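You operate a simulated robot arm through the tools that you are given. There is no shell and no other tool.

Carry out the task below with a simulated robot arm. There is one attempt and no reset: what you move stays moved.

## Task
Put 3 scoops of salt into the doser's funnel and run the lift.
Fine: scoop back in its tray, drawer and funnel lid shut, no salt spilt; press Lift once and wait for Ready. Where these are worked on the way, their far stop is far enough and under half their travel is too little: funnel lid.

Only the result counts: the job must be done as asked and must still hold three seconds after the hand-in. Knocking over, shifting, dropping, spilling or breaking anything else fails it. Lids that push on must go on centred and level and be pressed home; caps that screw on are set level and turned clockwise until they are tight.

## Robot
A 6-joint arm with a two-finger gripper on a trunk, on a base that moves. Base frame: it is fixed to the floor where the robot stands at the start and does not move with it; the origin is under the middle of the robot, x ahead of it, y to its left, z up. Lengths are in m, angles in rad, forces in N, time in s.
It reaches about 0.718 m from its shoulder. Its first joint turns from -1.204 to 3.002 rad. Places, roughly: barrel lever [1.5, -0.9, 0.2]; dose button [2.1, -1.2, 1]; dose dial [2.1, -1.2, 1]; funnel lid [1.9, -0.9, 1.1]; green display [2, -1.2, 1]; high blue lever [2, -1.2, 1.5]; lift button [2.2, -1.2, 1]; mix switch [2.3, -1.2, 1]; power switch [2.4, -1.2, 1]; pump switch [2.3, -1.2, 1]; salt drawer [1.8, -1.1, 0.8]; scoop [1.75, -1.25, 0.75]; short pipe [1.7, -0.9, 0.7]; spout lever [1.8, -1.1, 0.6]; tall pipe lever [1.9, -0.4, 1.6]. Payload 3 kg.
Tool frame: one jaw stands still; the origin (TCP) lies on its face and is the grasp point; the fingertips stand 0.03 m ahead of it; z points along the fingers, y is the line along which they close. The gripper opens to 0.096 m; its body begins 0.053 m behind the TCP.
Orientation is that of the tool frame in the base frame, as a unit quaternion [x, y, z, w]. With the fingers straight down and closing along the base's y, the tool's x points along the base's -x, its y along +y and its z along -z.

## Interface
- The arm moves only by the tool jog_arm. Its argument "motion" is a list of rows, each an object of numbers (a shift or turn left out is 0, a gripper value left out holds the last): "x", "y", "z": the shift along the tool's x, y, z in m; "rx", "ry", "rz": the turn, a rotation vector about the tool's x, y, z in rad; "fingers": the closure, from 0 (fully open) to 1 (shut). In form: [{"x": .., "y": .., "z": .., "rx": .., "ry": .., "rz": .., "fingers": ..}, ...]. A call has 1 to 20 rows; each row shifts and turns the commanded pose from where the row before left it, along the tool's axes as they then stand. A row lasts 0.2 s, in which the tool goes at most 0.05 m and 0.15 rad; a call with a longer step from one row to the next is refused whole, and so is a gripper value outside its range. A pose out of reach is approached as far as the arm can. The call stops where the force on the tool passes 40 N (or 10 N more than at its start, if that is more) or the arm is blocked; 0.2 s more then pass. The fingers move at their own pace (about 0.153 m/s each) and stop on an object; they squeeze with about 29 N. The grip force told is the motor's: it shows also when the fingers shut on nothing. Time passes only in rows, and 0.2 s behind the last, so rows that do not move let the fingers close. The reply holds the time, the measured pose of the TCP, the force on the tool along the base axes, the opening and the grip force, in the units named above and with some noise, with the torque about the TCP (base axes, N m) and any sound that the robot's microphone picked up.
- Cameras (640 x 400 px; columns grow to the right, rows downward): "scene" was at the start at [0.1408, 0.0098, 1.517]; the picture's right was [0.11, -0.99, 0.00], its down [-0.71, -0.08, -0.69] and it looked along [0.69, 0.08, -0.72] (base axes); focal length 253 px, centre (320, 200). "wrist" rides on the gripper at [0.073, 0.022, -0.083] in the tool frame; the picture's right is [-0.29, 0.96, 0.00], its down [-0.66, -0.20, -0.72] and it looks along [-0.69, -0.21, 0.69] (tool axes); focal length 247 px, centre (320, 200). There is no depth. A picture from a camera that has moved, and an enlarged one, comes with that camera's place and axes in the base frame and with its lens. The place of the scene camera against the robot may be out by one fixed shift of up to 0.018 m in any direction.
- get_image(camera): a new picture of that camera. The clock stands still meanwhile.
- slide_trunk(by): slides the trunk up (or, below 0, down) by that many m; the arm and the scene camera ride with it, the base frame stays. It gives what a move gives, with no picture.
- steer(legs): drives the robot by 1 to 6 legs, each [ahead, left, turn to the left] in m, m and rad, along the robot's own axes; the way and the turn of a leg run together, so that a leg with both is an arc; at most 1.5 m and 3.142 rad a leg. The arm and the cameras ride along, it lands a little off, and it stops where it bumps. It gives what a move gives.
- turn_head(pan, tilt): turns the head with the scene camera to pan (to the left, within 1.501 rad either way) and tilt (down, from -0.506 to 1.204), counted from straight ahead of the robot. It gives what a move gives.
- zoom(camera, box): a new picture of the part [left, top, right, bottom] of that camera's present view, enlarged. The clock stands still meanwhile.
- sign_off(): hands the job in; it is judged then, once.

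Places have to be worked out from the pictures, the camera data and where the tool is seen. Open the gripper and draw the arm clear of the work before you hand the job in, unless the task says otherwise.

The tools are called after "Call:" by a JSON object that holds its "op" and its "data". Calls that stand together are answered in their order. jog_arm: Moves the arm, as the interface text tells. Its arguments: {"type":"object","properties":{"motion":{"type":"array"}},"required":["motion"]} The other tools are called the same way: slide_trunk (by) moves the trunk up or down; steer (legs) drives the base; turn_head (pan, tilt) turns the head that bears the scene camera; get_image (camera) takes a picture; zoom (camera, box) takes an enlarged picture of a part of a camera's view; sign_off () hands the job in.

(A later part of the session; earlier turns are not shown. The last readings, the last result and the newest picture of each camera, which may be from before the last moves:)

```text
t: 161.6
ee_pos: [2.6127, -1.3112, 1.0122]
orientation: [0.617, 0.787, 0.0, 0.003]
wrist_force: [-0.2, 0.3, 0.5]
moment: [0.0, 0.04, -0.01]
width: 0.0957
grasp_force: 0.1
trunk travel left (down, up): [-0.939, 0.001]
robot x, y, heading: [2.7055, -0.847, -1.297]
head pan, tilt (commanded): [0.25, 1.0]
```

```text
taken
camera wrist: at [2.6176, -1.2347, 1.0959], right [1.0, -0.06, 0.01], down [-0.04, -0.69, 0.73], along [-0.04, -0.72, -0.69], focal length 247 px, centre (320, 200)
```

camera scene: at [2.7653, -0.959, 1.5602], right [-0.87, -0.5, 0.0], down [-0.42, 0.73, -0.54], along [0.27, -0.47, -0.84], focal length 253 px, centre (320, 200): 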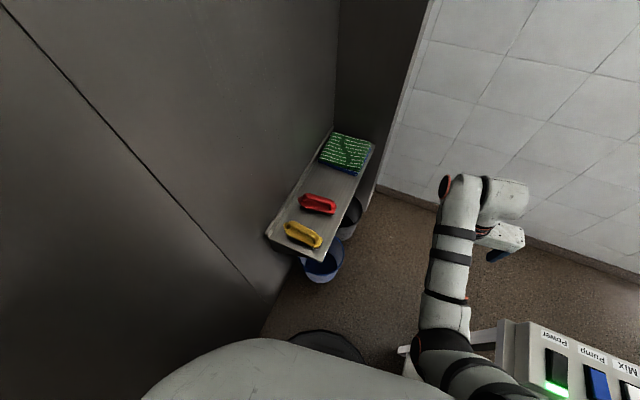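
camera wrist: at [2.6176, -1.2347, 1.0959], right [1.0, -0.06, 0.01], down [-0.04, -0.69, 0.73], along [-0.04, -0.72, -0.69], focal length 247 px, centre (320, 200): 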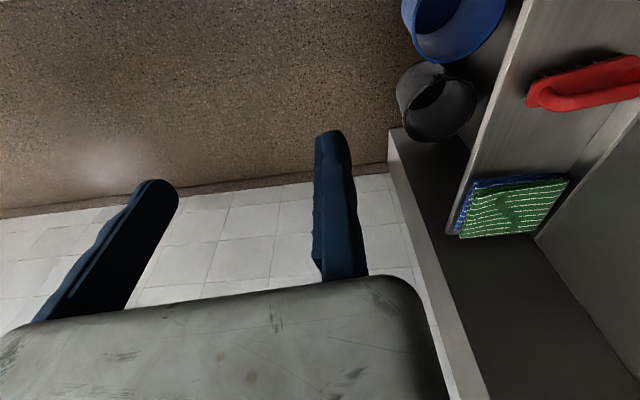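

Now both the base rim, the bucket and the table foot are in view. I zoom in on the bucket with the exact wrist camera and on the base/foot area with the scene camera.

Call:
{"op": "zoom", "data": {"camera": "wrist", "box": [380, 0, 540, 100]}}

Call:
{"op": "zoom", "data": {"camera": "scene", "box": [260, 230, 452, 350]}}

Call:
{"op": "turn_head", "data": {"pan": 0.0, "tilt": 1.2}}

Call:
{"op": "get_image", "data": {"camera": "scene"}}

```text
4.00 times, centred on (460, 50) of wrist
camera zoom: at [2.6176, -1.2347, 1.0959], right [1.0, -0.06, 0.01], down [-0.04, -0.69, 0.73], along [-0.04, -0.72, -0.69], focal length 988 px, centre (-240, 800)
```

zoom: 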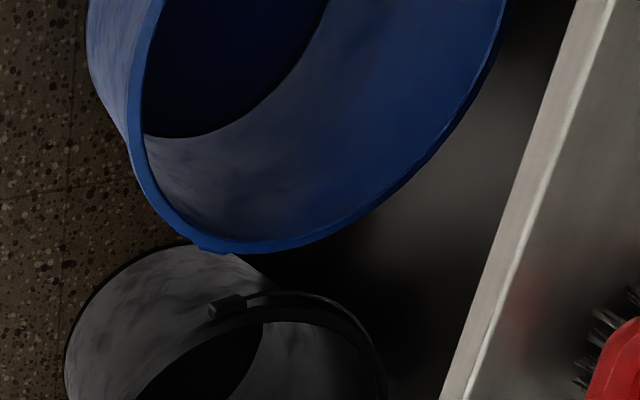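

```text
3.33 times, centred on (356, 290) of scene
camera zoom: at [2.7653, -0.959, 1.5602], right [-0.87, -0.5, 0.0], down [-0.42, 0.73, -0.54], along [0.27, -0.47, -0.84], focal length 843 px, centre (200, -100)
```

zoom: 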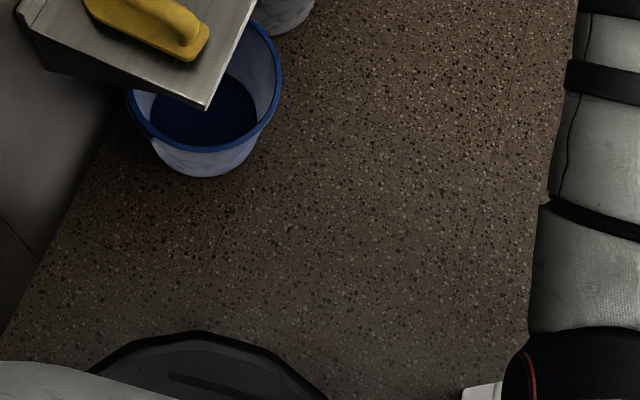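

```text
t: 162.3
ee_pos: [2.6135, -1.3115, 1.0136]
orientation: [0.618, 0.786, 0.0, 0.003]
wrist_force: [-0.5, 0.7, 0.8]
moment: [-0.02, -0.04, -0.02]
width: 0.0959
grasp_force: 0.0
trunk travel left (down, up): [-0.939, 0.001]
robot x, y, heading: [2.7062, -0.8503, -1.288]
head pan, tilt (commanded): [0.0, 1.201]
```

```text
taken
camera scene: at [2.7458, -0.9525, 1.5476], right [-0.96, -0.27, 0.0], down [-0.25, 0.9, -0.36], along [0.1, -0.35, -0.93], focal length 253 px, centre (320, 200)
```

scene: 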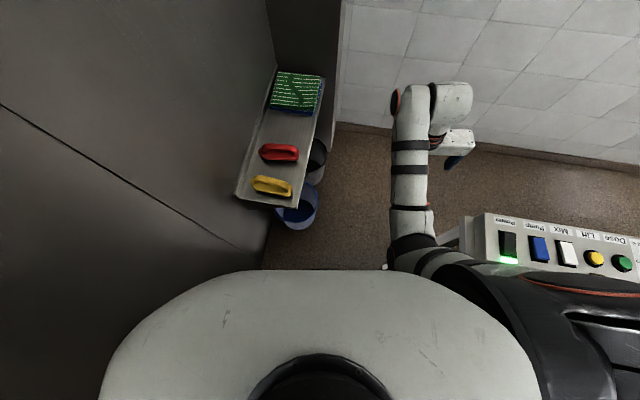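

The panel labels are readable: Power, Pump, Mix, Lift (yellow), Dose (green). The gap past the bucket is about 0.47–0.48 m: my base would push the bucket, so I'll carry the bucket along while passing and set it back on exactly its spot. I turn the base left so the arm faces it, and look again.

Call:
{"op": "steer", "data": {"legs": [[0.0, 0.0, 0.59]]}}

Call:
{"op": "jog_arm", "data": {"motion": [{"rz": 0.145}, {"rz": 0.145}, {"rz": 0.145}, {"rz": 0.145}, {"rz": 0.145}, {"rz": 0.145}]}}

Call:
{"op": "get_image", "data": {"camera": "wrist"}}

Call:
{"op": "get_image", "data": {"camera": "scene"}}

```text
t: 164.4
ee_pos: [2.8804, -1.286, 1.0145]
orientation: [0.364, 0.931, 0.001, 0.003]
wrist_force: [-0.5, -0.1, 0.8]
moment: [-0.01, -0.01, -0.03]
width: 0.0961
grasp_force: 0.0
trunk travel left (down, up): [-0.939, 0.001]
robot x, y, heading: [2.705, -0.8511, -0.716]
head pan, tilt (commanded): [0.0, 1.201]
```

```text
t: 165.8
ee_pos: [2.8818, -1.2845, 1.0142]
orientation: [0.724, 0.689, 0.002, 0.003]
wrist_force: [-1.2, -1.3, -0.6]
moment: [0.01, -0.01, -0.01]
width: 0.096
grasp_force: 0.0
trunk travel left (down, up): [-0.939, 0.001]
robot x, y, heading: [2.7034, -0.8507, -0.708]
head pan, tilt (commanded): [0.0, 1.201]
```

```text
taken
camera wrist: at [2.9081, -1.214, 1.0962], right [0.94, -0.34, 0.01], down [-0.24, -0.65, 0.72], along [-0.24, -0.68, -0.69], focal length 247 px, centre (320, 200)
```

wrist: 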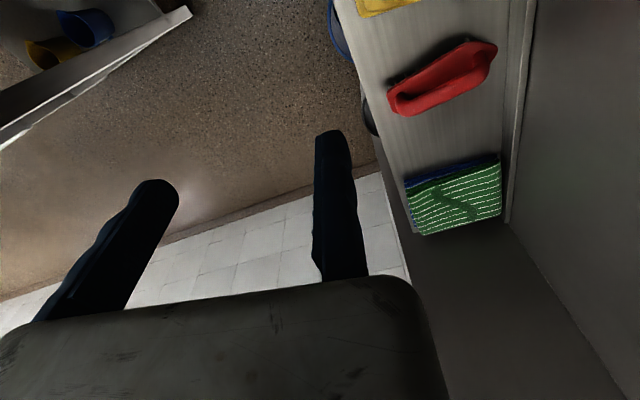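

```text
taken
camera scene: at [2.7972, -0.9197, 1.5475], right [-0.65, -0.76, 0.0], down [-0.71, 0.61, -0.36], along [0.27, -0.24, -0.93], focal length 253 px, centre (320, 200)
```

scene: 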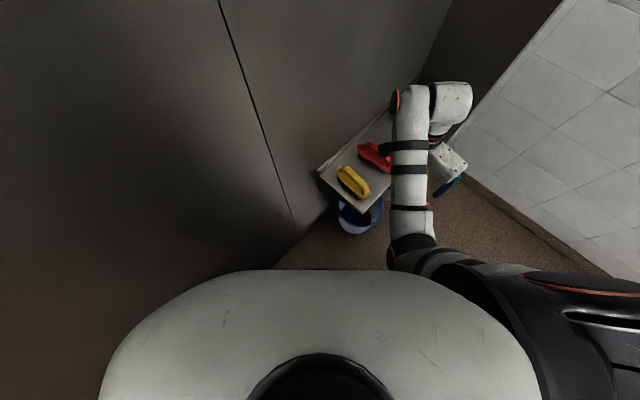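

The tool's closing axis now lies along x. The shelf's front edge is at x≈2.92 near the bucket, and the bucket's left rim (x≈2.873) sticks out in front of it, so I can grip it from above. I move the hand clear of the shelf, then lower the trunk.

Call:
{"op": "jog_arm", "data": {"motion": [{"x": -0.029, "y": -0.027}, {"x": -0.029, "y": -0.027}, {"x": -0.029, "y": -0.027}, {"x": -0.029, "y": -0.027}]}}

Call:
{"op": "slide_trunk", "data": {"by": -0.5}}

Call:
{"op": "get_image", "data": {"camera": "wrist"}}

Call:
{"op": "turn_head", "data": {"pan": 0.0, "tilt": 0.9}}

Call:
{"op": "get_image", "data": {"camera": "scene"}}

```text
t: 166.8
ee_pos: [2.7666, -1.3987, 1.0133]
orientation: [0.723, 0.691, 0.004, 0.003]
wrist_force: [-0.4, -0.3, -0.3]
moment: [-0.01, -0.01, -0.03]
width: 0.096
grasp_force: 0.1
trunk travel left (down, up): [-0.939, 0.001]
robot x, y, heading: [2.7048, -0.8565, -0.713]
head pan, tilt (commanded): [0.0, 1.201]
```

```text
refused: -0.5 is not a number from -0.4 to 0.4
```

```text
taken
camera wrist: at [2.7918, -1.3273, 1.0956], right [0.94, -0.34, 0.01], down [-0.24, -0.65, 0.72], along [-0.24, -0.68, -0.69], focal length 247 px, centre (320, 200)
```

wrist: 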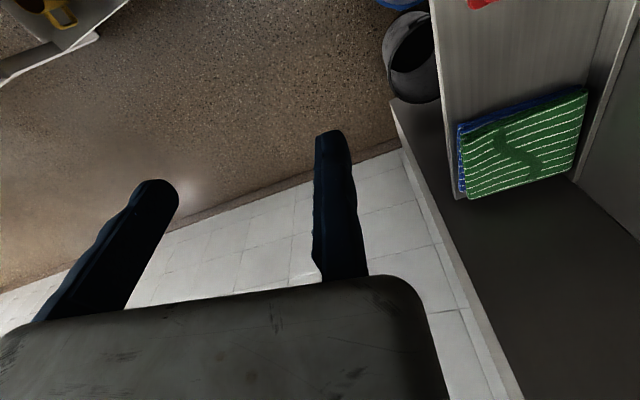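

```text
t: 167.6
ee_pos: [2.7678, -1.3965, 1.0129]
orientation: [0.724, 0.69, 0.002, 0.002]
wrist_force: [-0.2, 0.2, -0.1]
moment: [0.03, 0.0, -0.01]
width: 0.0959
grasp_force: 0.1
trunk travel left (down, up): [-0.939, 0.001]
robot x, y, heading: [2.7086, -0.8494, -0.715]
head pan, tilt (commanded): [0.0, 0.901]
```

```text
taken
camera scene: at [2.8123, -0.9322, 1.5673], right [-0.65, -0.76, 0.0], down [-0.59, 0.51, -0.62], along [0.47, -0.41, -0.78], focal length 253 px, centre (320, 200)
```

scene: 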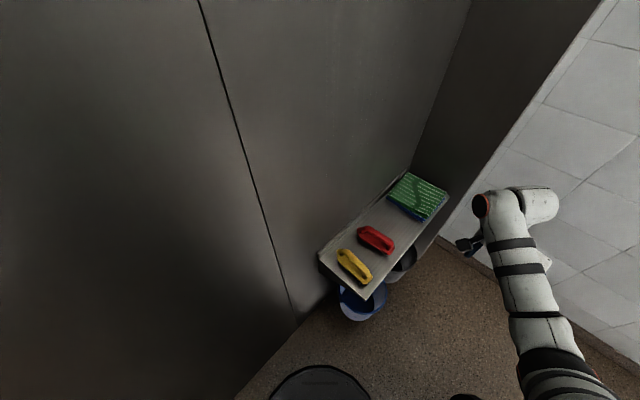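

The trunk moves at most 0.4 m at once. I lower it 0.4 m, check, then more.

Call:
{"op": "slide_trunk", "data": {"by": -0.4}}

Call:
{"op": "slide_trunk", "data": {"by": -0.28}}

Call:
{"op": "get_image", "data": {"camera": "wrist"}}

Call:
{"op": "get_image", "data": {"camera": "scene"}}

```text
t: 171.4
ee_pos: [2.7682, -1.3966, 0.6132]
orientation: [0.724, 0.69, 0.003, 0.003]
wrist_force: [0.3, 0.5, -0.1]
moment: [0.03, -0.01, -0.03]
width: 0.0958
grasp_force: 0.0
trunk travel left (down, up): [-0.539, 0.401]
robot x, y, heading: [2.7036, -0.8491, -0.712]
head pan, tilt (commanded): [0.0, 0.901]
```

```text
t: 174.2
ee_pos: [2.7684, -1.3985, 0.3331]
orientation: [0.723, 0.691, 0.003, 0.003]
wrist_force: [-0.1, 1.0, -0.8]
moment: [-0.01, 0.03, 0.0]
width: 0.0961
grasp_force: 0.0
trunk travel left (down, up): [-0.259, 0.681]
robot x, y, heading: [2.7071, -0.8539, -0.707]
head pan, tilt (commanded): [0.0, 0.901]
```

```text
taken
camera wrist: at [2.7937, -1.3256, 0.416], right [0.94, -0.34, 0.01], down [-0.24, -0.65, 0.72], along [-0.24, -0.68, -0.69], focal length 247 px, centre (320, 200)
```

wrist: 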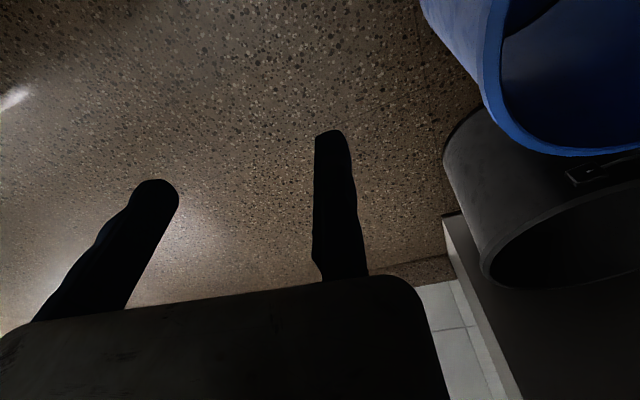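

```text
taken
camera scene: at [2.812, -0.9324, 0.8874], right [-0.65, -0.76, 0.0], down [-0.59, 0.51, -0.62], along [0.47, -0.41, -0.78], focal length 253 px, centre (320, 200)
```

scene: 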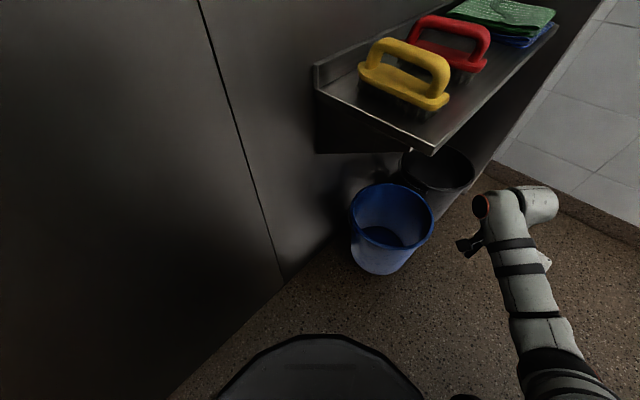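

Clear views: the bucket's left rim is at x≈2.869, centre ≈ (2.995,−1.39), rim height ≈0.245. I lower a little so the forearm passes under the shelf edge, then move the open gripper over the rim (inner jaw at x≈2.884).

Call:
{"op": "slide_trunk", "data": {"by": -0.04}}

Call:
{"op": "jog_arm", "data": {"motion": [{"x": 0.003, "y": 0.029}, {"x": 0.003, "y": 0.029}, {"x": 0.003, "y": 0.029}, {"x": 0.003, "y": 0.028}]}}

Call:
{"op": "get_image", "data": {"camera": "wrist"}}

Call:
{"op": "get_image", "data": {"camera": "scene"}}

```text
t: 175.1
ee_pos: [2.7671, -1.3966, 0.2926]
orientation: [0.724, 0.69, 0.002, 0.002]
wrist_force: [0.8, -0.1, 0.8]
moment: [-0.01, 0.01, 0.01]
width: 0.0959
grasp_force: 0.3
trunk travel left (down, up): [-0.219, 0.721]
robot x, y, heading: [2.7061, -0.8542, -0.714]
head pan, tilt (commanded): [0.0, 0.901]
```

```text
t: 176.1
ee_pos: [2.8837, -1.3914, 0.2938]
orientation: [0.724, 0.69, 0.002, 0.003]
wrist_force: [0.2, -0.7, -0.5]
moment: [0.0, -0.02, 0.01]
width: 0.0959
grasp_force: 0.1
trunk travel left (down, up): [-0.219, 0.721]
robot x, y, heading: [2.7073, -0.8534, -0.71]
head pan, tilt (commanded): [0.0, 0.901]
```

```text
taken
camera wrist: at [2.9088, -1.3196, 0.3768], right [0.94, -0.34, 0.01], down [-0.24, -0.65, 0.72], along [-0.24, -0.68, -0.69], focal length 247 px, centre (320, 200)
```

wrist: 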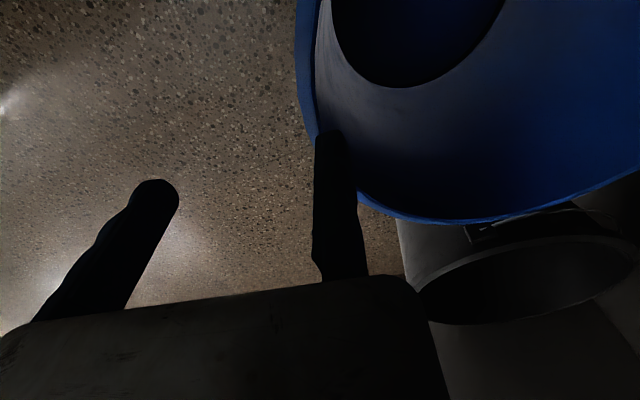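

```text
taken
camera scene: at [2.812, -0.9325, 0.8474], right [-0.65, -0.76, 0.0], down [-0.59, 0.51, -0.62], along [0.47, -0.41, -0.78], focal length 253 px, centre (320, 200)
```

scene: 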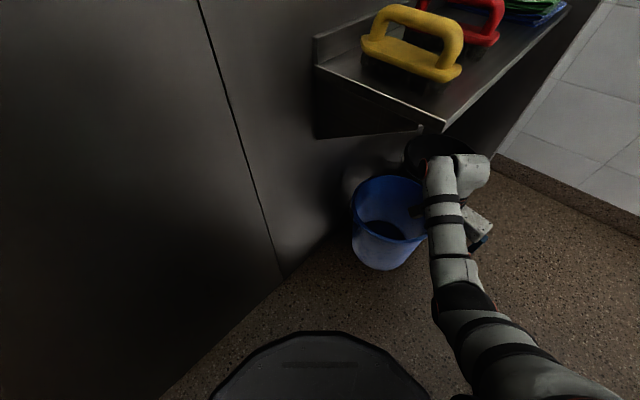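

The close view shows the rim's outer left edge at x≈2.880 (centre ≈ (3.005,−1.397)), so I shift the inner jaw 11 mm further in before lowering onto the rim.

Call:
{"op": "jog_arm", "data": {"motion": [{"x": -0.006, "y": 0.012}]}}

Call:
{"op": "zoom", "data": {"camera": "wrist", "box": [240, 60, 432, 180]}}

```text
t: 176.4
ee_pos: [2.896, -1.3982, 0.2948]
orientation: [0.724, 0.69, 0.003, 0.003]
wrist_force: [-0.6, -0.1, 0.1]
moment: [0.04, -0.01, -0.02]
width: 0.096
grasp_force: 0.0
trunk travel left (down, up): [-0.219, 0.721]
robot x, y, heading: [2.705, -0.8549, -0.709]
head pan, tilt (commanded): [0.0, 0.901]
```

```text
3.33 times, centred on (336, 120) of wrist
camera zoom: at [2.921, -1.3259, 0.3772], right [0.94, -0.34, 0.01], down [-0.24, -0.65, 0.72], along [-0.24, -0.68, -0.69], focal length 823 px, centre (267, 467)
```

zoom: 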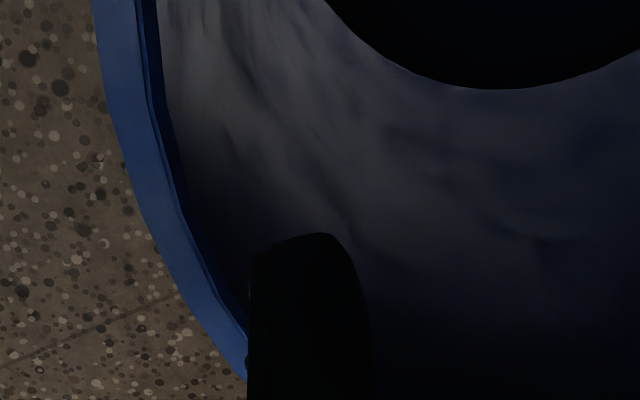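

The inner jaw is inside the rim with a small clearance. I shift it 4 mm back toward the rim, lower 75 mm so the fingers straddle the wall, then close.

Call:
{"op": "jog_arm", "data": {"motion": [{"y": -0.004, "z": 0.02}, {"z": 0.025}, {"z": 0.025}]}}

Call:
{"op": "jog_arm", "data": {"motion": [{"fingers": 0.5}, {"fingers": 1.0}, {"fingers": 1.0}, {"fingers": 1.0}]}}

Call:
{"op": "get_image", "data": {"camera": "wrist"}}

Call:
{"op": "get_image", "data": {"camera": "scene"}}

```text
t: 177.2
ee_pos: [2.8905, -1.3976, 0.2236]
orientation: [0.723, 0.69, 0.003, 0.003]
wrist_force: [2.9, 0.4, 0.5]
moment: [0.01, -0.04, 0.0]
width: 0.0961
grasp_force: 0.0
trunk travel left (down, up): [-0.219, 0.721]
robot x, y, heading: [2.7066, -0.8533, -0.713]
head pan, tilt (commanded): [0.0, 0.901]
```

```text
t: 178.2
ee_pos: [2.8915, -1.3984, 0.2237]
orientation: [0.723, 0.69, 0.002, 0.004]
wrist_force: [2.4, 1.4, 1.3]
moment: [-0.15, -1.44, 0.04]
width: 0.0142
grasp_force: 28.9
trunk travel left (down, up): [-0.219, 0.721]
robot x, y, heading: [2.706, -0.8503, -0.713]
head pan, tilt (commanded): [0.0, 0.901]
```

```text
taken
camera wrist: at [2.9161, -1.3259, 0.3064], right [0.94, -0.34, 0.01], down [-0.24, -0.65, 0.72], along [-0.24, -0.68, -0.69], focal length 247 px, centre (320, 200)
```

wrist: 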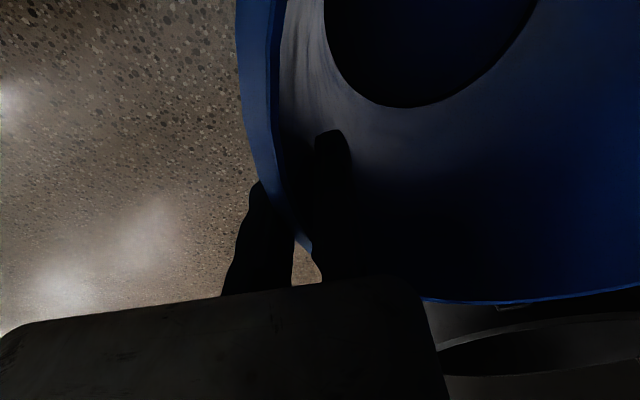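

```text
taken
camera scene: at [2.8117, -0.9322, 0.8474], right [-0.65, -0.76, 0.0], down [-0.59, 0.51, -0.62], along [0.47, -0.41, -0.78], focal length 253 px, centre (320, 200)
```

scene: 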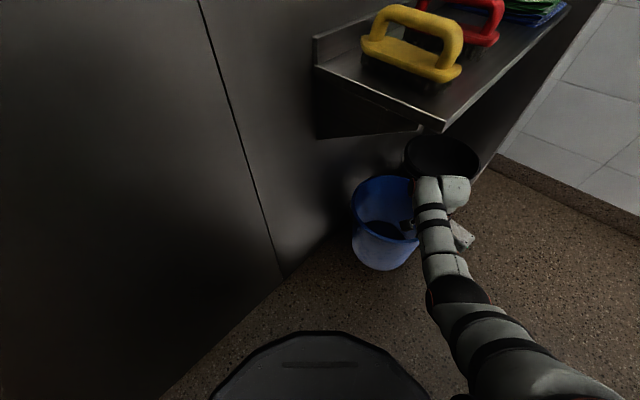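

The rim is gripped (14 mm, 28.9 N) with the TCP at (2.8915, −1.3984, 0.2237): that is the reference for putting it back. I lift 3 cm and check.

Call:
{"op": "jog_arm", "data": {"motion": [{"z": -0.01}, {"z": -0.01}, {"z": -0.01}, {"z": -0.01}]}}

Call:
{"op": "get_image", "data": {"camera": "scene"}}

Call:
{"op": "get_image", "data": {"camera": "wrist"}}

```text
t: 179.2
ee_pos: [2.8895, -1.3967, 0.2644]
orientation: [0.723, 0.691, 0.002, 0.002]
wrist_force: [-1.5, 1.7, 0.4]
moment: [0.35, -0.13, 0.31]
width: 0.0086
grasp_force: 29.1
trunk travel left (down, up): [-0.219, 0.721]
robot x, y, heading: [2.7074, -0.8512, -0.711]
head pan, tilt (commanded): [0.0, 0.901]
```

```text
taken
camera scene: at [2.8119, -0.9325, 0.8474], right [-0.65, -0.76, 0.0], down [-0.59, 0.51, -0.62], along [0.47, -0.41, -0.78], focal length 253 px, centre (320, 200)
```

scene: 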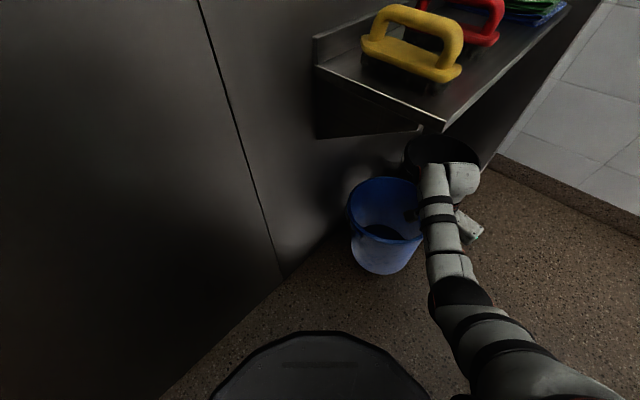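

```text
taken
camera wrist: at [2.9161, -1.3255, 0.3467], right [0.94, -0.34, 0.01], down [-0.24, -0.65, 0.72], along [-0.24, -0.68, -0.69], focal length 247 px, centre (320, 200)
```

wrist: 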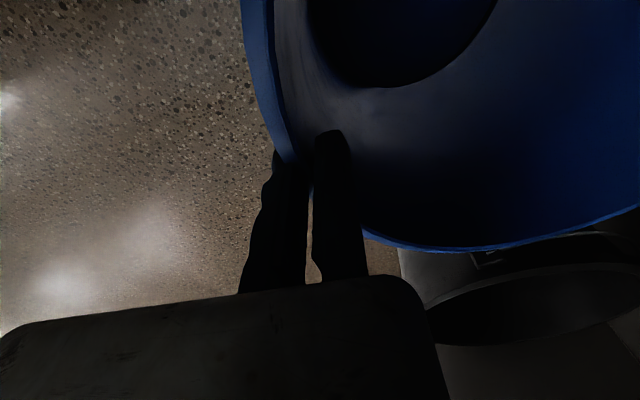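

The fingers slipped up the tapered wall without lifting the bucket (only the lip and the fingertip touched). I open slightly, go back down, tilt the fingers 0.12 rad to match the wall's taper and grip again.

Call:
{"op": "jog_arm", "data": {"motion": [{"fingers": 0.6}, {"fingers": 0.6, "rx": -0.12}, {"z": 0.025}, {"z": 0.025}]}}

Call:
{"op": "get_image", "data": {"camera": "wrist"}}

```text
t: 180.2
ee_pos: [2.8964, -1.3972, 0.213]
orientation: [0.722, 0.689, 0.043, 0.045]
wrist_force: [-0.2, -0.1, 0.3]
moment: [-0.01, 0.01, -0.01]
width: 0.0383
grasp_force: 0.2
trunk travel left (down, up): [-0.219, 0.721]
robot x, y, heading: [2.7061, -0.8507, -0.71]
head pan, tilt (commanded): [0.0, 0.901]
```

```text
taken
camera wrist: at [2.912, -1.3256, 0.2984], right [0.93, -0.34, 0.12], down [-0.32, -0.65, 0.69], along [-0.16, -0.68, -0.71], focal length 247 px, centre (320, 200)
```

wrist: 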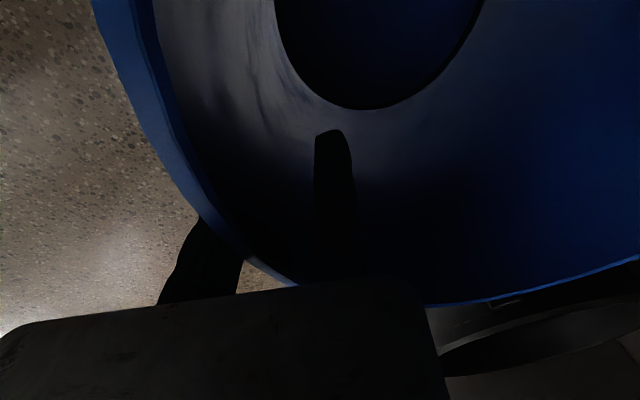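

The fingers now follow the wall's slope, one inside and one outside. I close the gripper and pull gently toward −x by 2 cm to see whether the bucket follows.

Call:
{"op": "jog_arm", "data": {"motion": [{"fingers": 1.0}, {"fingers": 1.0}, {"fingers": 1.0}]}}

Call:
{"op": "jog_arm", "data": {"motion": [{"z": -0.008}, {"y": -0.01}, {"y": -0.01}]}}

Call:
{"op": "get_image", "data": {"camera": "wrist"}}

Call:
{"op": "get_image", "data": {"camera": "scene"}}

```text
t: 181.1
ee_pos: [2.8966, -1.3977, 0.2133]
orientation: [0.722, 0.689, 0.044, 0.045]
wrist_force: [0.6, 0.2, 0.2]
moment: [-0.05, 0.47, -0.01]
width: 0.0085
grasp_force: 29.4
trunk travel left (down, up): [-0.219, 0.721]
robot x, y, heading: [2.7056, -0.8554, -0.711]
head pan, tilt (commanded): [0.0, 0.901]
```

```text
t: 181.8
ee_pos: [2.8758, -1.3962, 0.2196]
orientation: [0.722, 0.689, 0.045, 0.044]
wrist_force: [-0.4, -0.2, -4.3]
moment: [-0.05, 0.51, 0.01]
width: 0.0089
grasp_force: 29.1
trunk travel left (down, up): [-0.219, 0.721]
robot x, y, heading: [2.7092, -0.8519, -0.714]
head pan, tilt (commanded): [0.0, 0.901]
```

```text
taken
camera wrist: at [2.8915, -1.324, 0.3053], right [0.93, -0.34, 0.12], down [-0.32, -0.65, 0.69], along [-0.16, -0.68, -0.71], focal length 247 px, centre (320, 200)
```

wrist: 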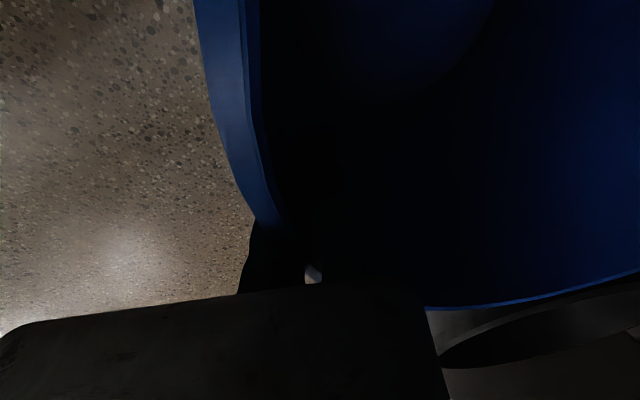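

```text
taken
camera scene: at [2.8123, -0.933, 0.8473], right [-0.65, -0.76, 0.0], down [-0.59, 0.51, -0.62], along [0.47, -0.41, -0.78], focal length 253 px, centre (320, 200)
```

scene: 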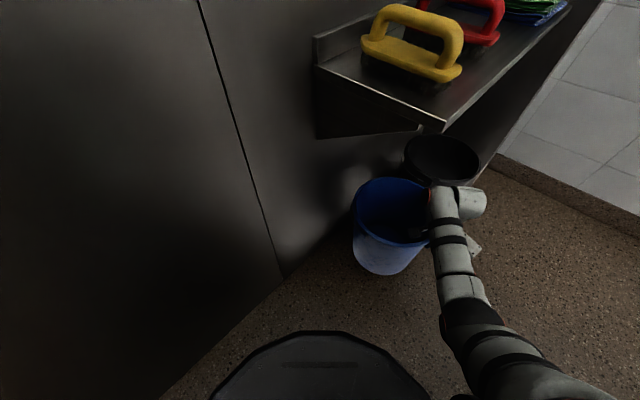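

The bucket now hangs in the grip: about 4.3 N on the tool and no slip. I lift it further by 6 cm and look.

Call:
{"op": "jog_arm", "data": {"motion": [{"z": -0.02}, {"z": -0.02}, {"z": -0.02}]}}

Call:
{"op": "get_image", "data": {"camera": "scene"}}

```text
t: 182.7
ee_pos: [2.8698, -1.3953, 0.2785]
orientation: [0.722, 0.689, 0.044, 0.045]
wrist_force: [0.2, 0.4, -4.0]
moment: [-0.05, 0.47, 0.0]
width: 0.0089
grasp_force: 29.2
trunk travel left (down, up): [-0.219, 0.721]
robot x, y, heading: [2.7079, -0.8532, -0.71]
head pan, tilt (commanded): [0.0, 0.901]
```

```text
taken
camera scene: at [2.8123, -0.933, 0.8472], right [-0.65, -0.76, 0.0], down [-0.59, 0.51, -0.62], along [0.47, -0.41, -0.78], focal length 253 px, centre (320, 200)
```

scene: 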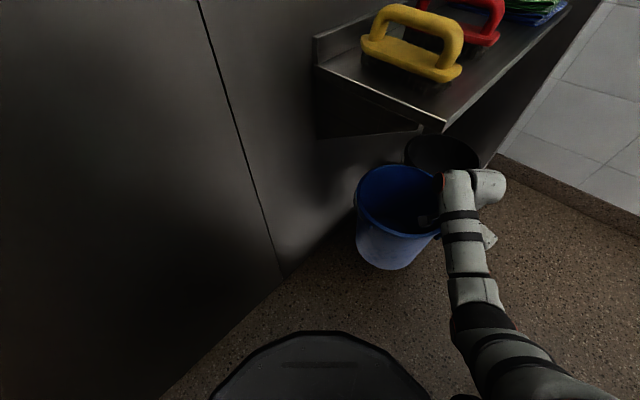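

The bucket hangs upright, about 6 cm off the floor. I draw it out from under the shelf toward the middle of the passage.

Call:
{"op": "jog_arm", "data": {"motion": [{"x": 0.004, "y": -0.03, "z": -0.004}, {"x": 0.004, "y": -0.03, "z": -0.004}, {"x": 0.004, "y": -0.03, "z": -0.004}, {"x": 0.004, "y": -0.03, "z": -0.004}, {"x": 0.004, "y": -0.03, "z": -0.004}, {"x": 0.004, "y": -0.03, "z": -0.004}, {"x": 0.004, "y": -0.03, "z": -0.004}, {"x": 0.004, "y": -0.03, "z": -0.004}]}}

Call:
{"op": "get_image", "data": {"camera": "scene"}}

```text
t: 184.4
ee_pos: [2.705, -1.3611, 0.2774]
orientation: [0.722, 0.689, 0.044, 0.044]
wrist_force: [0.8, -0.4, -3.8]
moment: [-0.05, 0.48, -0.01]
width: 0.0082
grasp_force: 29.5
out of reach, approached as far as the arm can: row 6, 7, 8
trunk travel left (down, up): [-0.219, 0.721]
robot x, y, heading: [2.7108, -0.8502, -0.712]
head pan, tilt (commanded): [0.0, 0.901]
```

```text
taken
camera scene: at [2.8121, -0.9329, 0.8473], right [-0.65, -0.76, 0.0], down [-0.59, 0.51, -0.62], along [0.47, -0.4, -0.78], focal length 253 px, centre (320, 200)
```

scene: 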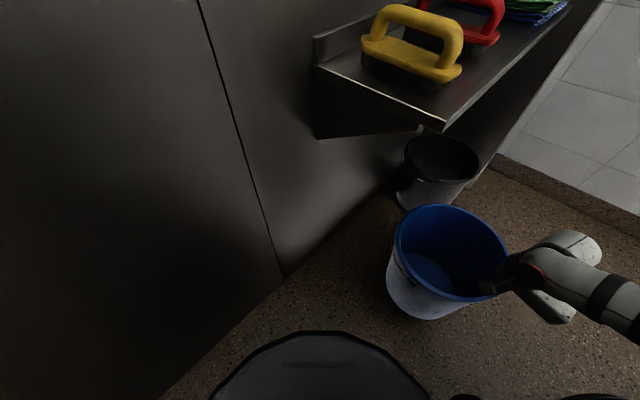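

The bucket moved out, but the arm changed its elbow posture. I look to the right to see where the elbow is relative to the table leg.

Call:
{"op": "turn_head", "data": {"pan": -0.9, "tilt": 0.9}}

Call:
{"op": "get_image", "data": {"camera": "scene"}}

```text
t: 185.7
ee_pos: [2.7043, -1.3621, 0.2772]
orientation: [0.722, 0.689, 0.043, 0.045]
wrist_force: [-0.8, 0.0, -3.8]
moment: [-0.05, 0.47, -0.03]
width: 0.0085
grasp_force: 29.0
trunk travel left (down, up): [-0.219, 0.721]
robot x, y, heading: [2.7073, -0.8507, -0.715]
head pan, tilt (commanded): [-0.901, 0.901]
```

```text
taken
camera scene: at [2.7518, -0.9591, 0.8473], right [-1.0, 0.04, 0.0], down [0.03, 0.78, -0.62], along [-0.03, -0.62, -0.78], focal length 253 px, centre (320, 200)
```

scene: 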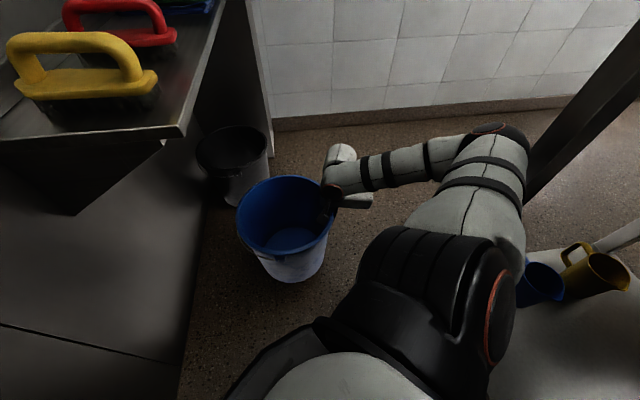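

The elbow is close to, but clear of, the table leg. I raise the trunk 0.22 m so the bucket's bottom passes above the black bucket, then creep forward in small steps.

Call:
{"op": "slide_trunk", "data": {"by": 0.22}}

Call:
{"op": "steer", "data": {"legs": [[0.111, -0.134, 0.0]]}}

Call:
{"op": "get_image", "data": {"camera": "scene"}}

```text
t: 188.0
ee_pos: [2.7033, -1.3615, 0.4962]
orientation: [0.722, 0.689, 0.045, 0.045]
wrist_force: [-0.6, -1.1, -4.6]
moment: [-0.04, 0.5, 0.0]
width: 0.0085
grasp_force: 29.3
trunk travel left (down, up): [-0.439, 0.501]
robot x, y, heading: [2.7055, -0.8486, -0.714]
head pan, tilt (commanded): [-0.901, 0.901]
```

```text
t: 189.5
ee_pos: [2.7011, -1.5369, 0.4965]
orientation: [0.722, 0.689, 0.045, 0.044]
wrist_force: [0.7, 0.1, -4.9]
moment: [-0.09, 0.46, -0.05]
width: 0.0083
grasp_force: 29.6
trunk travel left (down, up): [-0.439, 0.501]
robot x, y, heading: [2.7022, -1.025, -0.713]
head pan, tilt (commanded): [-0.901, 0.901]
```

```text
taken
camera scene: at [2.7474, -1.1341, 1.0672], right [-1.0, 0.04, 0.0], down [0.03, 0.78, -0.62], along [-0.02, -0.62, -0.78], focal length 253 px, centre (320, 200)
```

scene: 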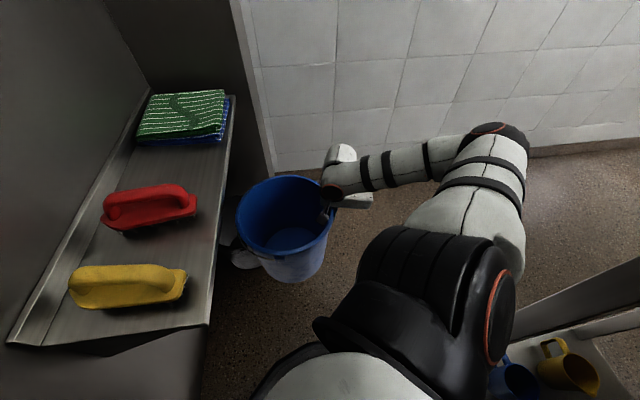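

All clear; the elbow has passed the leg. I continue the same step.

Call:
{"op": "steer", "data": {"legs": [[0.108, -0.131, 0.0]]}}

Call:
{"op": "get_image", "data": {"camera": "scene"}}

```text
t: 190.9
ee_pos: [2.6975, -1.7061, 0.4969]
orientation: [0.721, 0.69, 0.044, 0.044]
wrist_force: [0.2, -0.3, -4.5]
moment: [0.0, 0.49, -0.05]
width: 0.0082
grasp_force: 28.8
trunk travel left (down, up): [-0.439, 0.501]
robot x, y, heading: [2.697, -1.1958, -0.706]
head pan, tilt (commanded): [-0.901, 0.901]
```

```text
taken
camera scene: at [2.7422, -1.3043, 1.0672], right [-1.0, 0.04, 0.0], down [0.03, 0.78, -0.62], along [-0.02, -0.62, -0.78], focal length 253 px, centre (320, 200)
```

scene: 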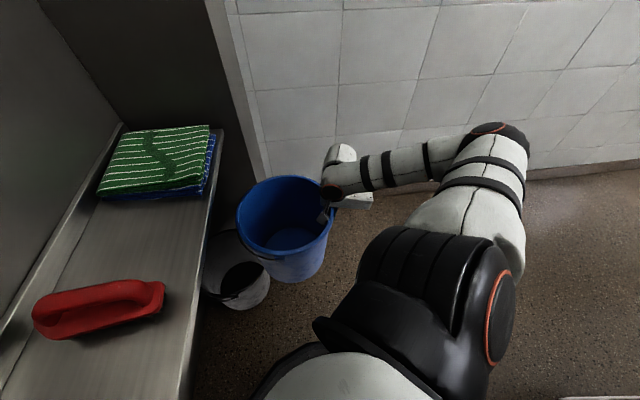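

The base has passed most of the bottleneck with the bucket held ahead. I now turn right so the bucket and arm swing into the free floor on the doser's right side.

Call:
{"op": "steer", "data": {"legs": [[0.0, 0.0, -0.5]]}}

Call:
{"op": "turn_head", "data": {"pan": -0.6, "tilt": 0.7}}

Call:
{"op": "get_image", "data": {"camera": "scene"}}

```text
t: 192.8
ee_pos: [2.4462, -1.6409, 0.4968]
orientation: [0.872, 0.486, 0.032, 0.055]
wrist_force: [0.0, 0.1, -4.5]
moment: [0.19, 0.45, -0.03]
width: 0.008
grasp_force: 28.6
trunk travel left (down, up): [-0.439, 0.501]
robot x, y, heading: [2.6961, -1.1947, -1.223]
head pan, tilt (commanded): [-0.901, 0.901]
```

```text
t: 193.6
ee_pos: [2.4467, -1.6412, 0.4963]
orientation: [0.872, 0.485, 0.032, 0.055]
wrist_force: [-0.7, -0.5, -4.5]
moment: [0.18, 0.45, 0.01]
width: 0.0082
grasp_force: 29.1
trunk travel left (down, up): [-0.439, 0.501]
robot x, y, heading: [2.6946, -1.1966, -1.223]
head pan, tilt (commanded): [-0.6, 0.7]
```

```text
taken
camera scene: at [2.7028, -1.3248, 1.0834], right [-0.97, 0.25, 0.0], down [0.16, 0.62, -0.76], along [-0.19, -0.74, -0.65], focal length 253 px, centre (320, 200)
```

scene: 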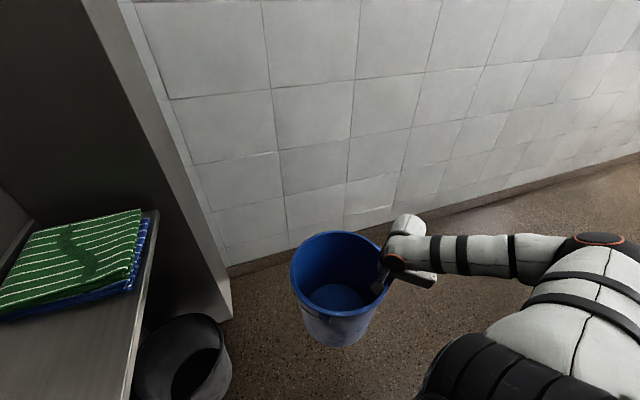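

I'm past the bottleneck. Now I drive clear of the table foot into the right-hand area, holding the bucket up, before putting it back from there.

Call:
{"op": "steer", "data": {"legs": [[0.202, -0.089, 0.0], [0.0015, -0.245, 0.0]]}}

Call:
{"op": "jog_arm", "data": {"motion": [{"y": 0.0, "fingers": 1.0}]}}

Call:
{"op": "get_image", "data": {"camera": "scene"}}

```text
t: 196.7
ee_pos: [2.2093, -1.9489, 0.4957]
orientation: [0.872, 0.485, 0.031, 0.054]
wrist_force: [-0.6, 0.6, -4.5]
moment: [0.21, 0.42, 0.01]
width: 0.0079
grasp_force: 29.3
trunk travel left (down, up): [-0.439, 0.501]
robot x, y, heading: [2.4626, -1.5032, -1.22]
head pan, tilt (commanded): [-0.6, 0.7]
```

```text
t: 197.1
ee_pos: [2.2099, -1.9484, 0.4963]
orientation: [0.872, 0.485, 0.032, 0.055]
wrist_force: [1.2, -1.0, -4.1]
moment: [0.17, 0.45, -0.02]
width: 0.0079
grasp_force: 29.0
trunk travel left (down, up): [-0.439, 0.501]
robot x, y, heading: [2.458, -1.5034, -1.218]
head pan, tilt (commanded): [-0.6, 0.7]
```

```text
taken
camera scene: at [2.4656, -1.6315, 1.0834], right [-0.97, 0.25, 0.0], down [0.16, 0.62, -0.76], along [-0.19, -0.74, -0.64], focal length 253 px, centre (320, 200)
```

scene: 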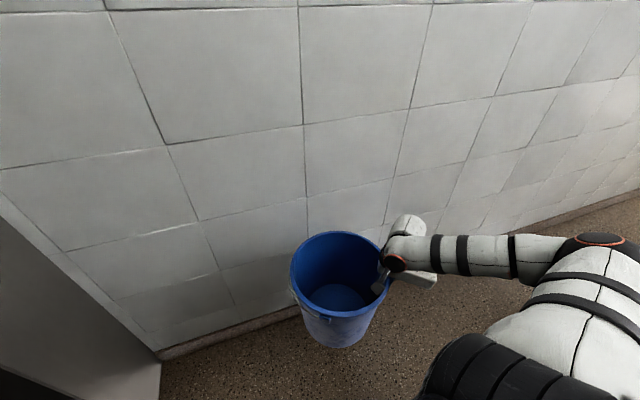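

Clear so far. I shift the hand to the robot's left so that the bucket hangs straight ahead of the robot.

Call:
{"op": "jog_arm", "data": {"motion": [{"x": 0.0275, "y": 0.0215, "z": 0.003}, {"x": 0.0275, "y": 0.0215, "z": 0.003}, {"x": 0.0275, "y": 0.0215, "z": 0.003}, {"x": 0.0275, "y": 0.0215, "z": 0.003}, {"x": 0.0275, "y": 0.0215, "z": 0.003}, {"x": 0.0275, "y": 0.0215, "z": 0.003}, {"x": 0.0275, "y": 0.0215, "z": 0.003}, {"x": 0.0275, "y": 0.0215, "z": 0.003}]}}

Call:
{"op": "get_image", "data": {"camera": "scene"}}

```text
t: 198.8
ee_pos: [2.3795, -1.8847, 0.4912]
orientation: [0.865, 0.497, -0.059, 0.034]
wrist_force: [-0.2, -1.0, -5.0]
moment: [0.14, 0.42, -0.17]
width: 0.0073
grasp_force: 28.9
out of reach, approached as far as the arm can: row 8
trunk travel left (down, up): [-0.439, 0.501]
robot x, y, heading: [2.4584, -1.5031, -1.221]
head pan, tilt (commanded): [-0.6, 0.7]
stopped in row 8: the arm was blocked; the commanded pose is now the measured one
```

```text
taken
camera scene: at [2.4661, -1.6312, 1.0835], right [-0.97, 0.25, 0.0], down [0.16, 0.62, -0.76], along [-0.19, -0.74, -0.64], focal length 253 px, centre (320, 200)
```

scene: 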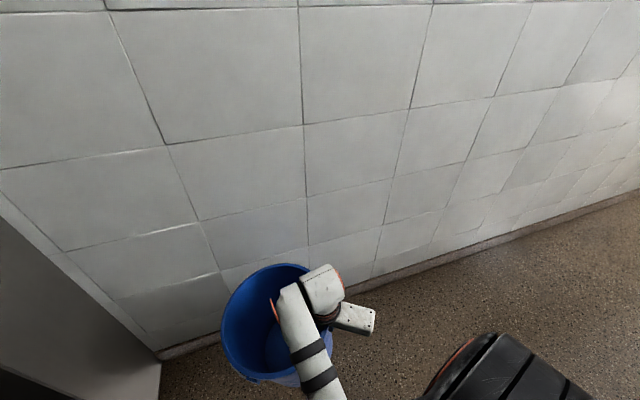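

The arm stopped: the forearm now passes over the bucket, probably touching it. I look down at the arm and the bucket.

Call:
{"op": "turn_head", "data": {"pan": -0.4, "tilt": 1.15}}

Call:
{"op": "get_image", "data": {"camera": "scene"}}

Call:
{"op": "get_image", "data": {"camera": "wrist"}}

```text
t: 199.7
ee_pos: [2.3791, -1.886, 0.4907]
orientation: [0.865, 0.497, -0.059, 0.033]
wrist_force: [-0.4, 1.1, -4.5]
moment: [0.2, 0.31, 0.15]
width: 0.0075
grasp_force: 28.9
trunk travel left (down, up): [-0.439, 0.501]
robot x, y, heading: [2.459, -1.5004, -1.216]
head pan, tilt (commanded): [-0.4, 1.15]
```

```text
taken
camera scene: at [2.4839, -1.6086, 1.0504], right [-1.0, 0.05, 0.0], down [0.04, 0.91, -0.41], along [-0.02, -0.41, -0.91], focal length 253 px, centre (320, 200)
```

scene: 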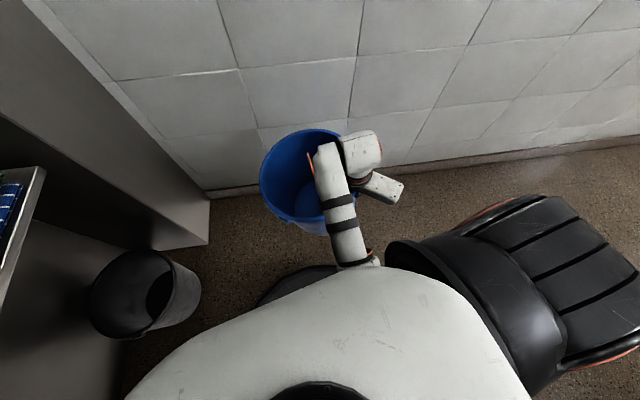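

```text
taken
camera wrist: at [2.4413, -1.825, 0.5632], right [0.68, -0.73, 0.04], down [-0.46, -0.38, 0.81], along [-0.57, -0.57, -0.59], focal length 247 px, centre (320, 200)
```

wrist: 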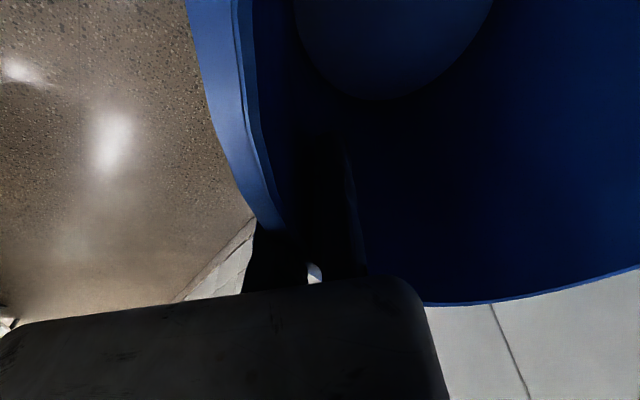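

The elbow is tucked under the torso. Rather than force it, I raise the trunk 0.1 m and turn the base left toward the bucket's home, checking halfway.

Call:
{"op": "slide_trunk", "data": {"by": 0.1}}

Call:
{"op": "steer", "data": {"legs": [[0.0, 0.0, 0.6]]}}

Call:
{"op": "turn_head", "data": {"pan": 0.0, "tilt": 0.9}}

Call:
{"op": "get_image", "data": {"camera": "scene"}}

```text
t: 201.0
ee_pos: [2.3795, -1.8858, 0.5912]
orientation: [0.865, 0.498, -0.058, 0.035]
wrist_force: [0.0, 0.5, -3.9]
moment: [0.21, 0.32, 0.12]
width: 0.0076
grasp_force: 28.9
trunk travel left (down, up): [-0.539, 0.401]
robot x, y, heading: [2.4582, -1.4985, -1.219]
head pan, tilt (commanded): [-0.4, 1.15]
```

```text
t: 203.1
ee_pos: [2.6114, -1.8635, 0.5912]
orientation: [0.678, 0.732, -0.046, 0.051]
wrist_force: [0.0, -0.6, -4.5]
moment: [-0.12, 0.38, -0.12]
width: 0.0074
grasp_force: 28.6
trunk travel left (down, up): [-0.539, 0.401]
robot x, y, heading: [2.4591, -1.5029, -0.614]
head pan, tilt (commanded): [-0.4, 1.15]
```

```text
t: 203.9
ee_pos: [2.6091, -1.8629, 0.592]
orientation: [0.678, 0.732, -0.047, 0.049]
wrist_force: [-0.4, 0.7, -5.0]
moment: [-0.02, 0.42, 0.15]
width: 0.0077
grasp_force: 29.3
trunk travel left (down, up): [-0.539, 0.401]
robot x, y, heading: [2.4583, -1.5065, -0.619]
head pan, tilt (commanded): [0.0, 0.901]
```

```text
taken
camera scene: at [2.5722, -1.5747, 1.1672], right [-0.58, -0.82, 0.0], down [-0.64, 0.45, -0.62], along [0.51, -0.36, -0.78], focal length 253 px, centre (320, 200)
```

scene: 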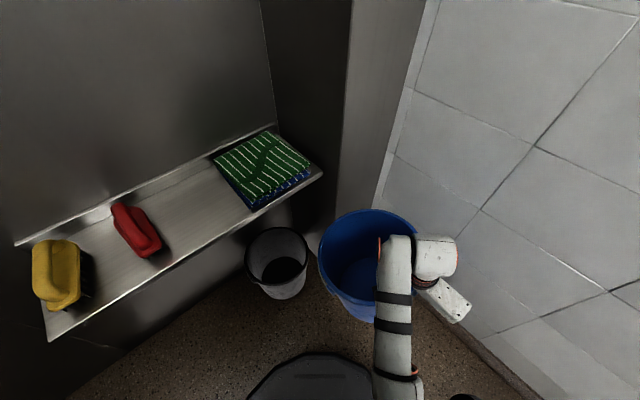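

Clear of the pillar. I lower 4 cm for margin under the shelf and continue turning left until the bucket points at its old place.

Call:
{"op": "slide_trunk", "data": {"by": -0.04}}

Call:
{"op": "steer", "data": {"legs": [[0.0, 0.0, 0.6]]}}

Call:
{"op": "get_image", "data": {"camera": "scene"}}

```text
t: 204.8
ee_pos: [2.6101, -1.8633, 0.5507]
orientation: [0.678, 0.731, -0.046, 0.05]
wrist_force: [0.5, 0.2, -4.1]
moment: [0.01, 0.45, 0.11]
width: 0.0077
grasp_force: 29.9
trunk travel left (down, up): [-0.499, 0.441]
robot x, y, heading: [2.4602, -1.5029, -0.617]
head pan, tilt (commanded): [0.0, 0.901]
```

```text
t: 206.8
ee_pos: [2.788, -1.7148, 0.5518]
orientation: [0.432, 0.899, -0.029, 0.061]
wrist_force: [-0.2, 0.5, -4.9]
moment: [-0.21, 0.3, 0.14]
width: 0.0073
grasp_force: 29.1
trunk travel left (down, up): [-0.499, 0.441]
robot x, y, heading: [2.4626, -1.5028, -0.021]
head pan, tilt (commanded): [0.0, 0.901]
```

```text
taken
camera scene: at [2.5957, -1.5038, 1.1273], right [-0.02, -1.0, 0.0], down [-0.78, 0.01, -0.62], along [0.62, -0.01, -0.78], focal length 253 px, centre (320, 200)
```

scene: 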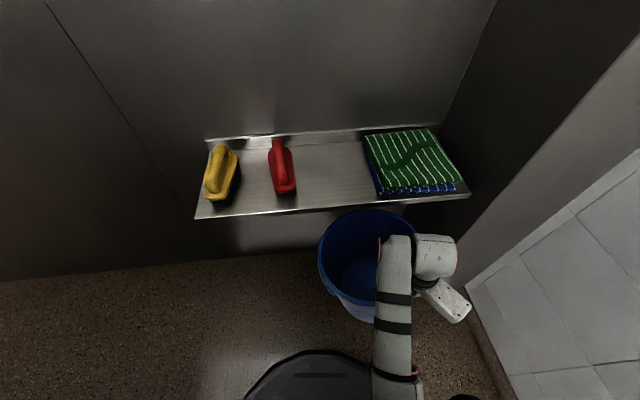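

Still clear (bucket above the black one, below the shelf). I turn the last 0.42 rad and lower the trunk so the hand comes under shelf height.

Call:
{"op": "steer", "data": {"legs": [[0.0, 0.0, 0.42]]}}

Call:
{"op": "slide_trunk", "data": {"by": -0.26}}

Call:
{"op": "get_image", "data": {"camera": "scene"}}

Call:
{"op": "get_image", "data": {"camera": "wrist"}}

```text
t: 208.5
ee_pos: [2.8467, -1.5585, 0.5507]
orientation: [0.23, 0.971, -0.016, 0.067]
wrist_force: [1.7, 0.0, -3.7]
moment: [-0.39, 0.07, -0.15]
width: 0.0074
grasp_force: 28.9
trunk travel left (down, up): [-0.499, 0.441]
robot x, y, heading: [2.4595, -1.5031, 0.411]
head pan, tilt (commanded): [0.0, 0.901]
```

```text
t: 211.1
ee_pos: [2.8466, -1.5573, 0.2906]
orientation: [0.23, 0.971, -0.016, 0.068]
wrist_force: [-0.8, 1.0, -4.3]
moment: [-0.34, 0.22, 0.09]
width: 0.0075
grasp_force: 29.1
trunk travel left (down, up): [-0.239, 0.701]
robot x, y, heading: [2.4578, -1.5043, 0.41]
head pan, tilt (commanded): [0.0, 0.901]
```

```text
taken
camera scene: at [2.5849, -1.451, 0.8673], right [0.4, -0.92, 0.0], down [-0.72, -0.32, -0.62], along [0.57, 0.25, -0.78], focal length 253 px, centre (320, 200)
```

scene: 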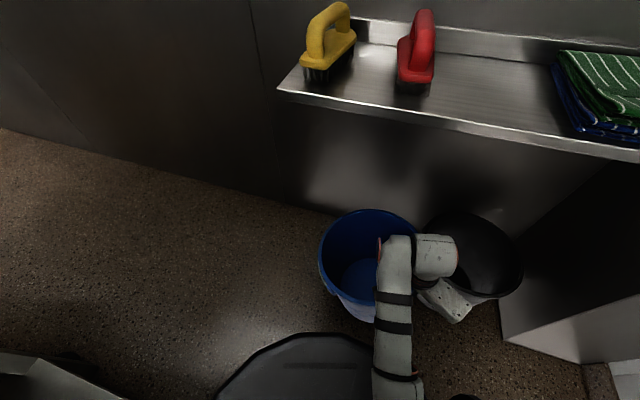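

```text
taken
camera wrist: at [2.7817, -1.5011, 0.3632], right [0.69, 0.72, 0.04], down [0.41, -0.43, 0.81], along [0.6, -0.54, -0.59], focal length 247 px, centre (320, 200)
```

wrist: 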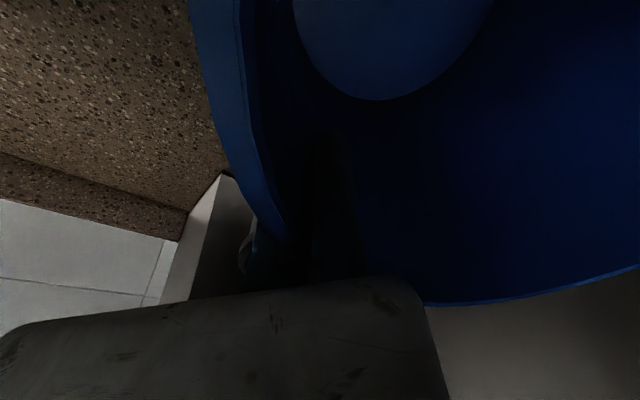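

The bucket hangs about 0.19 rad tilted. I raise a bit, turn the tool upright and swing it about the vertical so the grip is on the bucket's −x side, as it was picked.

Call:
{"op": "slide_trunk", "data": {"by": 0.03}}

Call:
{"op": "jog_arm", "data": {"motion": [{"rx": -0.0635, "ry": 0.071}, {"rx": -0.0635, "ry": 0.071}, {"ry": -0.0188, "rz": 0.1485}, {"ry": -0.0188, "rz": 0.1485}, {"ry": -0.0188, "rz": 0.1485}, {"ry": -0.0188, "rz": 0.1485}, {"ry": -0.0188, "rz": 0.1485}, {"ry": -0.0188, "rz": 0.1485}, {"ry": -0.0188, "rz": 0.1485}]}}

Call:
{"op": "get_image", "data": {"camera": "scene"}}

```text
t: 211.9
ee_pos: [2.8466, -1.5574, 0.321]
orientation: [0.23, 0.971, -0.016, 0.067]
wrist_force: [-1.0, 0.7, -4.3]
moment: [-0.36, 0.21, 0.11]
width: 0.0076
grasp_force: 29.0
trunk travel left (down, up): [-0.269, 0.671]
robot x, y, heading: [2.4613, -1.5043, 0.415]
head pan, tilt (commanded): [0.0, 0.901]
```

```text
t: 213.9
ee_pos: [2.8464, -1.5585, 0.3207]
orientation: [0.683, 0.728, 0.045, 0.04]
wrist_force: [0.0, 1.8, -3.9]
moment: [-0.05, 0.42, 0.22]
width: 0.0076
grasp_force: 28.9
trunk travel left (down, up): [-0.269, 0.671]
robot x, y, heading: [2.4603, -1.5039, 0.414]
head pan, tilt (commanded): [0.0, 0.901]
```

```text
taken
camera scene: at [2.585, -1.451, 0.8973], right [0.4, -0.92, 0.0], down [-0.72, -0.32, -0.62], along [0.57, 0.25, -0.78], focal length 253 px, centre (320, 200)
```

scene: 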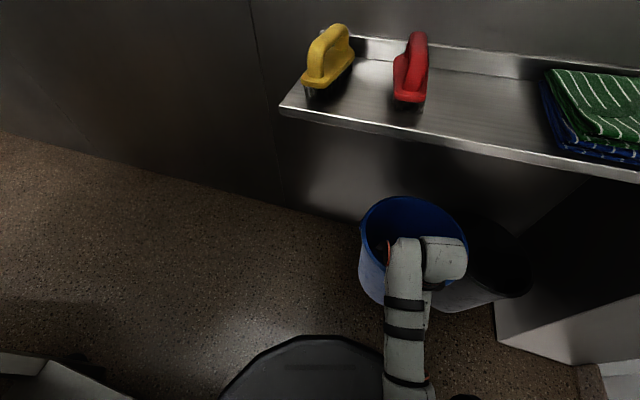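

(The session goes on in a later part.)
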